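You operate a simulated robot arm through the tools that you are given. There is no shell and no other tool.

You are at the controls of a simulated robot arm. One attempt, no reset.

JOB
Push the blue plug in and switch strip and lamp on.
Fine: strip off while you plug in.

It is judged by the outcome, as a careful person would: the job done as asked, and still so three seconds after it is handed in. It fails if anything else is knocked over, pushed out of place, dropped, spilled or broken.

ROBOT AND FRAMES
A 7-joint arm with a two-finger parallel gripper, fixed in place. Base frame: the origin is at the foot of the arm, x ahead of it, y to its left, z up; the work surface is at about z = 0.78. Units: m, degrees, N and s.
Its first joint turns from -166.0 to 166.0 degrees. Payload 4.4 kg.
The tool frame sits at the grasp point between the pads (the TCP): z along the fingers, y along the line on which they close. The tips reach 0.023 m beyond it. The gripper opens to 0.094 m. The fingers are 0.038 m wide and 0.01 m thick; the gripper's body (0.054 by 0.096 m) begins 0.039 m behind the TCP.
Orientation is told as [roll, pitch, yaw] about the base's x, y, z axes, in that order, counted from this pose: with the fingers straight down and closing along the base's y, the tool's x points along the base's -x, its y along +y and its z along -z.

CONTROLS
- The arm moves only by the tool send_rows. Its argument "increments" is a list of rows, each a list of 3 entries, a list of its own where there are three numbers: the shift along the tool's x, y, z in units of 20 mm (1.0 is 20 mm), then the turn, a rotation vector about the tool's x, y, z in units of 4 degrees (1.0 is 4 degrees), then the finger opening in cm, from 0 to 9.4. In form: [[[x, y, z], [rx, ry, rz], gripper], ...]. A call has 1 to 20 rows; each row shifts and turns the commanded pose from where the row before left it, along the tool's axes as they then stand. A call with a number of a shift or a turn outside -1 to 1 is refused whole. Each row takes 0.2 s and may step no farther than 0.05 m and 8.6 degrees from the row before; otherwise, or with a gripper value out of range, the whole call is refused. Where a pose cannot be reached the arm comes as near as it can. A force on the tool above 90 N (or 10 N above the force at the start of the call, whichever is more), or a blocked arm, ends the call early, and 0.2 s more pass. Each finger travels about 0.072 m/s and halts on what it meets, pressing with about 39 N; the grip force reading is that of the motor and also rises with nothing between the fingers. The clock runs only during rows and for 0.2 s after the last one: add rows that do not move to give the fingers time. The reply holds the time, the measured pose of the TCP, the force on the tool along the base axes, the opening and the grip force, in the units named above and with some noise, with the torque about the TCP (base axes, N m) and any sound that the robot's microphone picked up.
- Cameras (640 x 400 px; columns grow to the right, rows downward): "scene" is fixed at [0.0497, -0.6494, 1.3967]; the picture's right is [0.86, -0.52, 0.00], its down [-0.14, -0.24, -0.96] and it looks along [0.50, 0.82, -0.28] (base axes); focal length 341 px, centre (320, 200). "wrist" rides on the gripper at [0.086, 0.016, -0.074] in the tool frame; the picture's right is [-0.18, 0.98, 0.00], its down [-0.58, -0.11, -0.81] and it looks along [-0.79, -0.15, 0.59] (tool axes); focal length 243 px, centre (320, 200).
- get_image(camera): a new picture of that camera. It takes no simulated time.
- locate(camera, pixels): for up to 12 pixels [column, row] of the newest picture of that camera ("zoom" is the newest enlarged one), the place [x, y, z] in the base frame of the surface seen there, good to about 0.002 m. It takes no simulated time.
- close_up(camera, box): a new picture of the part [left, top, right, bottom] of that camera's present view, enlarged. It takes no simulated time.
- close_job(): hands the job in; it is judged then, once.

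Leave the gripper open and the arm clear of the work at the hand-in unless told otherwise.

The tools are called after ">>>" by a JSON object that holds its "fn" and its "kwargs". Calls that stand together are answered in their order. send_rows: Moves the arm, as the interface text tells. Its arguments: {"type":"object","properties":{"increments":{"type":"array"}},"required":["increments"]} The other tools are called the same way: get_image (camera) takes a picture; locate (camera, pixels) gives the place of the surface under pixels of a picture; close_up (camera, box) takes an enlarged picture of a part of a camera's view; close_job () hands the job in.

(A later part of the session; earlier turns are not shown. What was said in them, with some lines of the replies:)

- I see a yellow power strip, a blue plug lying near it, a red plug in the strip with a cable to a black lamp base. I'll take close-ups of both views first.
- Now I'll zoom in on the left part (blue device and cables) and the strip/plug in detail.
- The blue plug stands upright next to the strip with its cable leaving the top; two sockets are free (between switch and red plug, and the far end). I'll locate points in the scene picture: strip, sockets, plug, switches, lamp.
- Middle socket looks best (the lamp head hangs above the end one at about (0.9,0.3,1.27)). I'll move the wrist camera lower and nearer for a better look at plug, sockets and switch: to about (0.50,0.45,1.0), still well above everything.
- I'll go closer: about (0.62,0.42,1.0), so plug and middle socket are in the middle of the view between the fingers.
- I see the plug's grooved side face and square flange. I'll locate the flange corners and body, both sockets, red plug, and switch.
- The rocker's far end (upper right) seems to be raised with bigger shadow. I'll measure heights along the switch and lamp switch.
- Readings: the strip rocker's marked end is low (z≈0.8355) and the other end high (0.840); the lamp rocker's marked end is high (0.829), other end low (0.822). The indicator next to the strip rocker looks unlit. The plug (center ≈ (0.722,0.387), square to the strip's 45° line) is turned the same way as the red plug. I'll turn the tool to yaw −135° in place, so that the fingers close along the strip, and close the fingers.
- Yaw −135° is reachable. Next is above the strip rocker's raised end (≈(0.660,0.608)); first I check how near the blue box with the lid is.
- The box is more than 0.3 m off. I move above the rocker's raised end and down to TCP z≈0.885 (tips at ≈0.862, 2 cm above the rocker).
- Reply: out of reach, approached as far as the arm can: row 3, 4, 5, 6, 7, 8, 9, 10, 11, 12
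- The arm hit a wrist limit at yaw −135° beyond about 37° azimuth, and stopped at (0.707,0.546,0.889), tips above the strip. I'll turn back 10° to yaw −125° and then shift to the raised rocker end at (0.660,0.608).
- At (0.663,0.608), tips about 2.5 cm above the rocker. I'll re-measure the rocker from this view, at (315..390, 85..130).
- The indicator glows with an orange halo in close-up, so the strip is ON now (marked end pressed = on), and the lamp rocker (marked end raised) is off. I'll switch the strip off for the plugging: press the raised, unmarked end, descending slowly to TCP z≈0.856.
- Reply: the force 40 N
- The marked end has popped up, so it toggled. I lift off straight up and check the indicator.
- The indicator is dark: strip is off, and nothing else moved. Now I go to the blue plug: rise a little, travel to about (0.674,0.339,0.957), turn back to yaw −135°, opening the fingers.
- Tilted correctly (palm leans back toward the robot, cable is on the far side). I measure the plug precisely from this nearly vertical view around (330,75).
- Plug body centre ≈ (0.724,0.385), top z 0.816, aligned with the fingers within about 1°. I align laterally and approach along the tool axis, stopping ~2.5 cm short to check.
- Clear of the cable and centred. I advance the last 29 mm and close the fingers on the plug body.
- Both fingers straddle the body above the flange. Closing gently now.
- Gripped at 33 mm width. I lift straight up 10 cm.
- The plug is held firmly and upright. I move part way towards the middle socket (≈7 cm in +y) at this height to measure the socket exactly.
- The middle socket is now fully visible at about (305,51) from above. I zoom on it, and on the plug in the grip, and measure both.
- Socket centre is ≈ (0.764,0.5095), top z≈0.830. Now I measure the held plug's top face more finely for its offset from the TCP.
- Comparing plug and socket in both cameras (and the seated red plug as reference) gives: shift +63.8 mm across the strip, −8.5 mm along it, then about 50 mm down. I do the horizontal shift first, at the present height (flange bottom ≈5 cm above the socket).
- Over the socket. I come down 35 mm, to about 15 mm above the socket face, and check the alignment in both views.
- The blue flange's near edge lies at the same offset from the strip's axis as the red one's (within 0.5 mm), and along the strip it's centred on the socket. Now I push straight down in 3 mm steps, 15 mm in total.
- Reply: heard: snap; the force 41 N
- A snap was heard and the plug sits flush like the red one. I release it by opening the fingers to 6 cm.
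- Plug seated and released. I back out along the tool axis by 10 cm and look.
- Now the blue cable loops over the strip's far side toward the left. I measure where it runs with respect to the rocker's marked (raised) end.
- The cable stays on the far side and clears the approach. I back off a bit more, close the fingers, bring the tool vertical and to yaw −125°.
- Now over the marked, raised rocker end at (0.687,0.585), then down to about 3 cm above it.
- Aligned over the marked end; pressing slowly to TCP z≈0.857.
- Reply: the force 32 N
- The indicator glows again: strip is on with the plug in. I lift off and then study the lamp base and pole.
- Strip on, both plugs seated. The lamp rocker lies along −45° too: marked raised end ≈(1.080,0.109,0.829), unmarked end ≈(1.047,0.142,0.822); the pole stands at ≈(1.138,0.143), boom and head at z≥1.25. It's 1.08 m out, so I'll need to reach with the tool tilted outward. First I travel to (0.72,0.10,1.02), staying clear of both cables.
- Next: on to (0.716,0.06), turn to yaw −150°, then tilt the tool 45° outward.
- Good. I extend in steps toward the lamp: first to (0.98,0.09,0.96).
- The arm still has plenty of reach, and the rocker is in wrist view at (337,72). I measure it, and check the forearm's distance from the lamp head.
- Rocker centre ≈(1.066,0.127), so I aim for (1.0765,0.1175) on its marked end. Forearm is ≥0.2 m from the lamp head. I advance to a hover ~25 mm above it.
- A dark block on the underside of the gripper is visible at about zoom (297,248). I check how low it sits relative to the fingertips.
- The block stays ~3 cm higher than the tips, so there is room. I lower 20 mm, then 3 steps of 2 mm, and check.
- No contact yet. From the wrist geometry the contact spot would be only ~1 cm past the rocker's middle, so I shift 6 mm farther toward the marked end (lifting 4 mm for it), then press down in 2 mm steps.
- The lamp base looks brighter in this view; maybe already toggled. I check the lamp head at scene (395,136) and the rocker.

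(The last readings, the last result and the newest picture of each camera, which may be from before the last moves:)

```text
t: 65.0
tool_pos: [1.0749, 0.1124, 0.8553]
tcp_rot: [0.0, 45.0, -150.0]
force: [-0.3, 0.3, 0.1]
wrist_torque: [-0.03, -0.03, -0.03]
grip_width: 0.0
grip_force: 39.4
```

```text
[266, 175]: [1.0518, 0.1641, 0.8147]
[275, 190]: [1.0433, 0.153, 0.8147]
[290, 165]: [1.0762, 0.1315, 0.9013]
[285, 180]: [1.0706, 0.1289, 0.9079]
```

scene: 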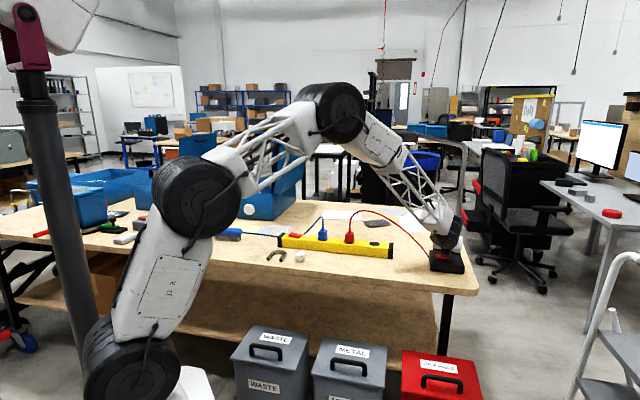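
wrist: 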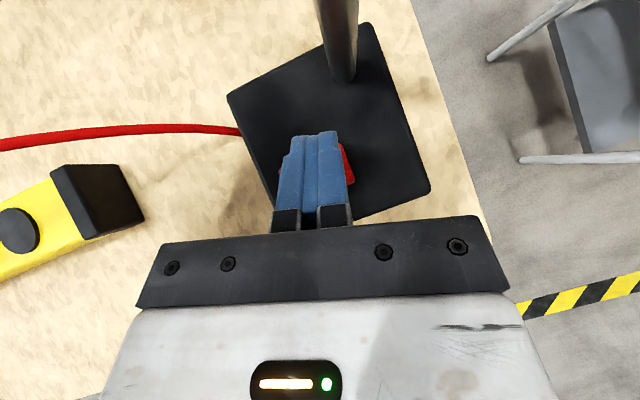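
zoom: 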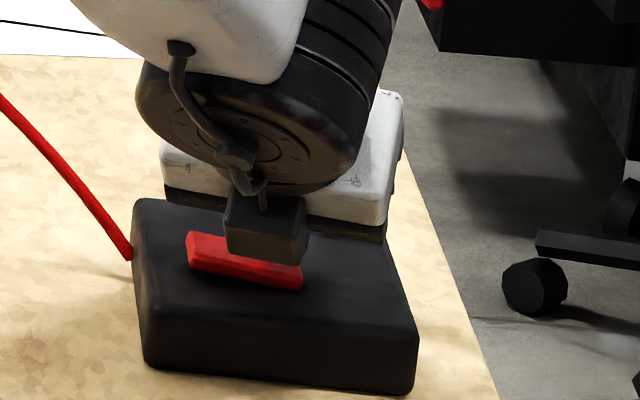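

The rocker has flipped (unmarked end is now up), and the lamp head's underside shows a white glow. I lift straight off and look at everything.

>>> {"fn": "send_rows", "kwargs": {"increments": [[[0.2, 0, -0.2], [0, 0, 0], 0], [[0.5, 0, -0.5], [0, 0, 0], 0], [[0.5, 0, -0.5], [0, 0, 0], 0], [[0, 0, -1], [0, 0, 0], 0], [[0, 0, -1], [0, 0, 0], 0], [[0, 0, -1], [0, 0, 0], 0], [[0, 0, -1], [0, 0, 0], 0], [[0, 0, -1], [0, 0, 0], 0], [[0, 0, 0], [0, 0, 0], 0]]}}

>>> {"fn": "get_image", "kwargs": {"camera": "wrist"}}

>>> {"fn": "get_image", "kwargs": {"camera": "scene"}}

>>> {"fn": "close_up", "kwargs": {"camera": "scene", "box": [350, 115, 480, 205]}}

>>> {"fn": "close_up", "kwargs": {"camera": "scene", "box": [420, 230, 480, 280]}}

```text
t: 67.0
tool_pos: [1.0127, 0.0767, 0.9596]
tcp_rot: [0.0, 45.0, -150.0]
force: [0.0, 0.5, 1.1]
wrist_torque: [0.01, 0.01, -0.04]
grip_width: 0.0002
grip_force: 38.9
```

```text
taken
```

wrist: 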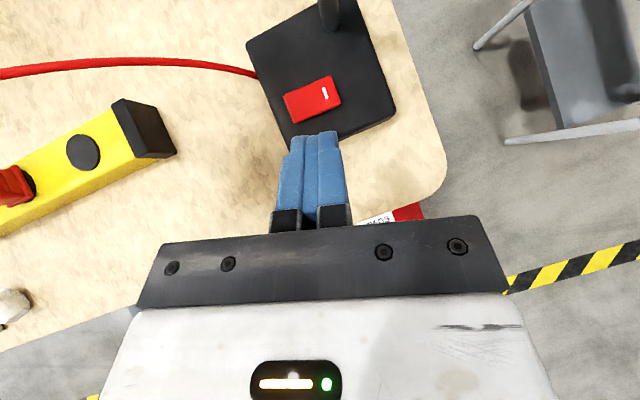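

```text
taken
```

scene: 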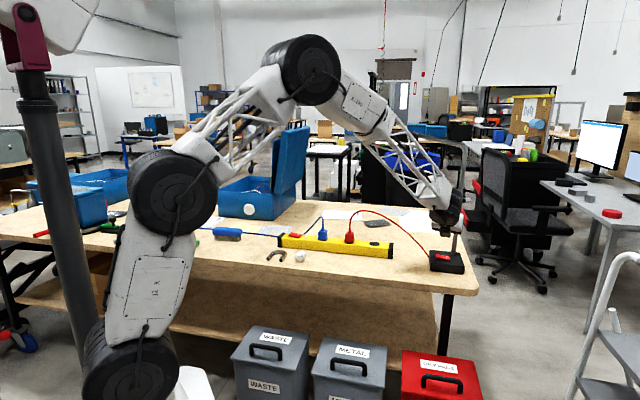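

```text
4.44 times, centred on (415, 160) of scene
```

zoom: 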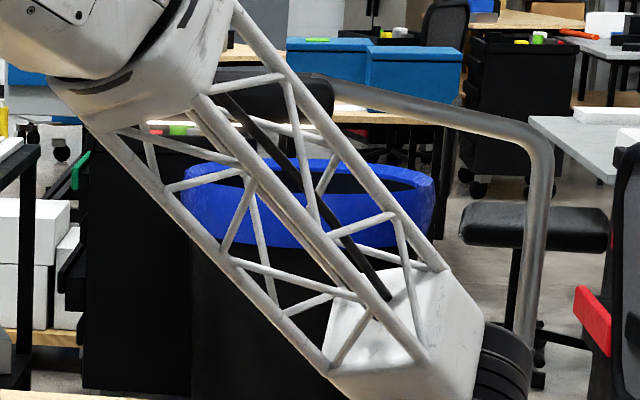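

```text
8.00 times, centred on (450, 255) of scene
```

zoom: 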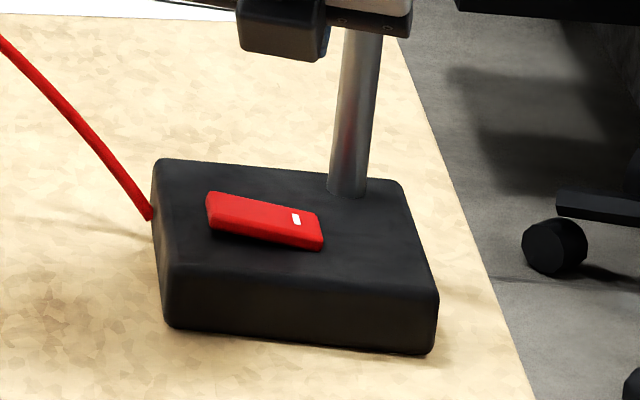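

Lamp on, its base at the same pixels as before. I retract the arm the way it came to (0.716,0.06,1.02) and open the gripper.

>>> {"fn": "send_rows", "kwargs": {"increments": [[[-0.605, -0.558, -0.959], [0, 0, 0], 0], [[-0.605, -0.558, -0.959], [0, 0, 0], 0], [[-0.605, -0.558, -0.959], [0, 0, 0], 0], [[-0.605, -0.558, -0.959], [0, 0, 0], 0], [[-0.605, -0.558, -0.959], [0, 0, 0], 0], [[-0.605, -0.558, -0.959], [0, 0, 0], 0], [[-0.605, -0.558, -0.959], [0, 0, 0], 0], [[-0.605, -0.558, -0.959], [0, 0, 0], 0], [[-0.605, -0.558, -0.959], [0, 0, 0], 5], [[-0.605, -0.558, -0.959], [0, 0, 0], 9.4], [[-0.605, -0.558, -0.959], [0, 0, 0], 9.4], [[-0.605, -0.558, -0.959], [0, 0, 0], 9.4], [[0, 0, 0], [0, 0, 0], 9.4], [[0, 0, 0], [0, 0, 0], 9.4]]}}

>>> {"fn": "get_image", "kwargs": {"camera": "scene"}}

>>> {"fn": "close_up", "kwargs": {"camera": "scene", "box": [250, 210, 390, 290]}}

>>> {"fn": "close_up", "kwargs": {"camera": "scene", "box": [350, 115, 480, 205]}}

```text
t: 70.0
tool_pos: [0.7177, 0.0592, 1.0208]
tcp_rot: [0.1, 45.0, -150.0]
force: [0.4, 0.6, -0.4]
wrist_torque: [0.03, 0.02, -0.02]
grip_width: 0.0942
grip_force: 0.1
```

```text
taken
```

scene: 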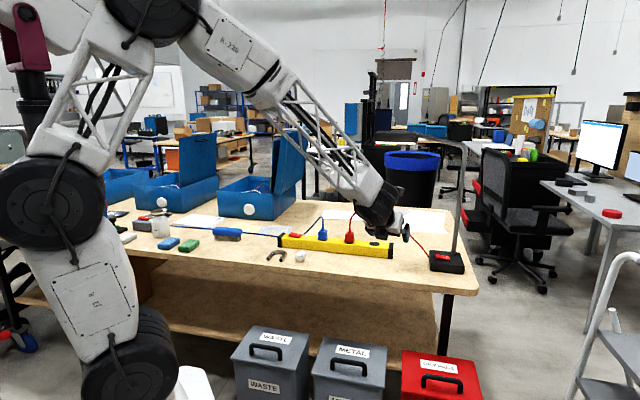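

```text
4.57 times, centred on (320, 250) of scene
```

zoom: 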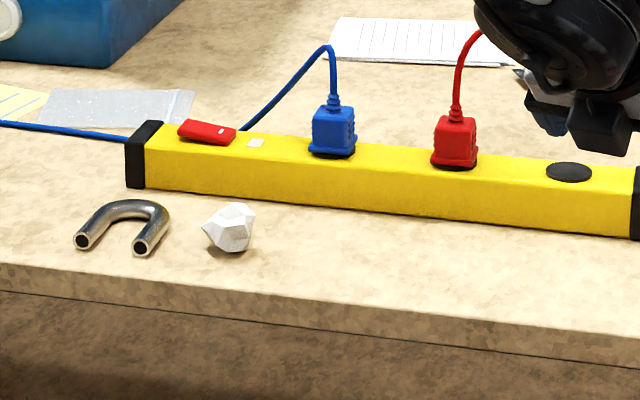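

```text
4.44 times, centred on (415, 160) of scene
```

zoom: 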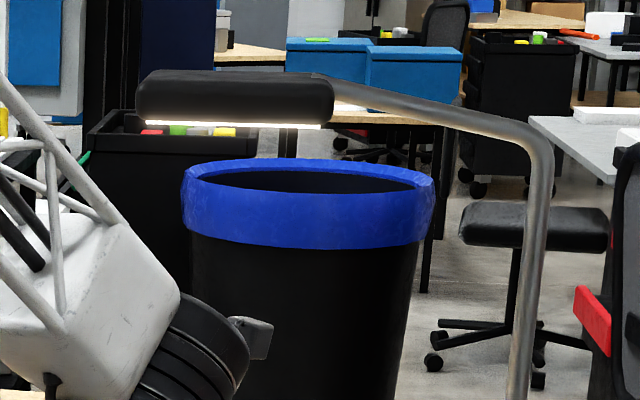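

The lamp head glows underneath, the strip indicator is lit, the blue plug sits flush like the red one, and nothing else has moved. I back the open gripper a further 10 cm up and away.

>>> {"fn": "send_rows", "kwargs": {"increments": [[[0, 0, -1], [0, 0, 0], 9.4], [[0, 0, -1], [0, 0, 0], 9.4], [[0, 0, -1], [0, 0, 0], 9.4], [[0, 0, -1], [0, 0, 0], 9.4], [[0, 0, -1], [0, 0, 0], 9.4], [[0, 0, 0], [0, 0, 0], 9.4]]}}

>>> {"fn": "close_up", "kwargs": {"camera": "scene", "box": [250, 120, 490, 290]}}

```text
t: 71.4
tool_pos: [0.6553, 0.0244, 1.0918]
tcp_rot: [0.0, 45.1, -150.2]
force: [-0.5, -0.5, 0.1]
wrist_torque: [-0.02, -0.04, -0.02]
grip_width: 0.0939
grip_force: 0.0
```

```text
2.35 times, centred on (370, 205) of scene
```

zoom: 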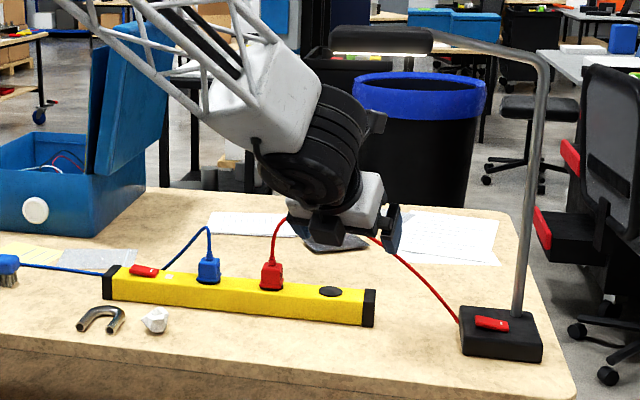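

All as asked: plug in, strip on, lamp lit, gripper open and clear. I hand the job in.

>>> {"fn": "close_job", "kwargs": {}}

```text
The job is handed in.
```

The blue plug is pushed into the middle socket, and both the power strip and the lamp are on.

- **Plug:** it went in with an audible snap and sits flush, like the red one.
- **Strip:** it was already on at the start. I switched it off before plugging in and back on afterwards. Its indicator is lit.
- **Lamp:** I pressed the marked end of its rocker, and the lamp head now glows underneath.

In the camera pictures, nothing else on the table moved. The blue plug's cable now loops over the far side of the strip. The arm is backed away with the gripper open.
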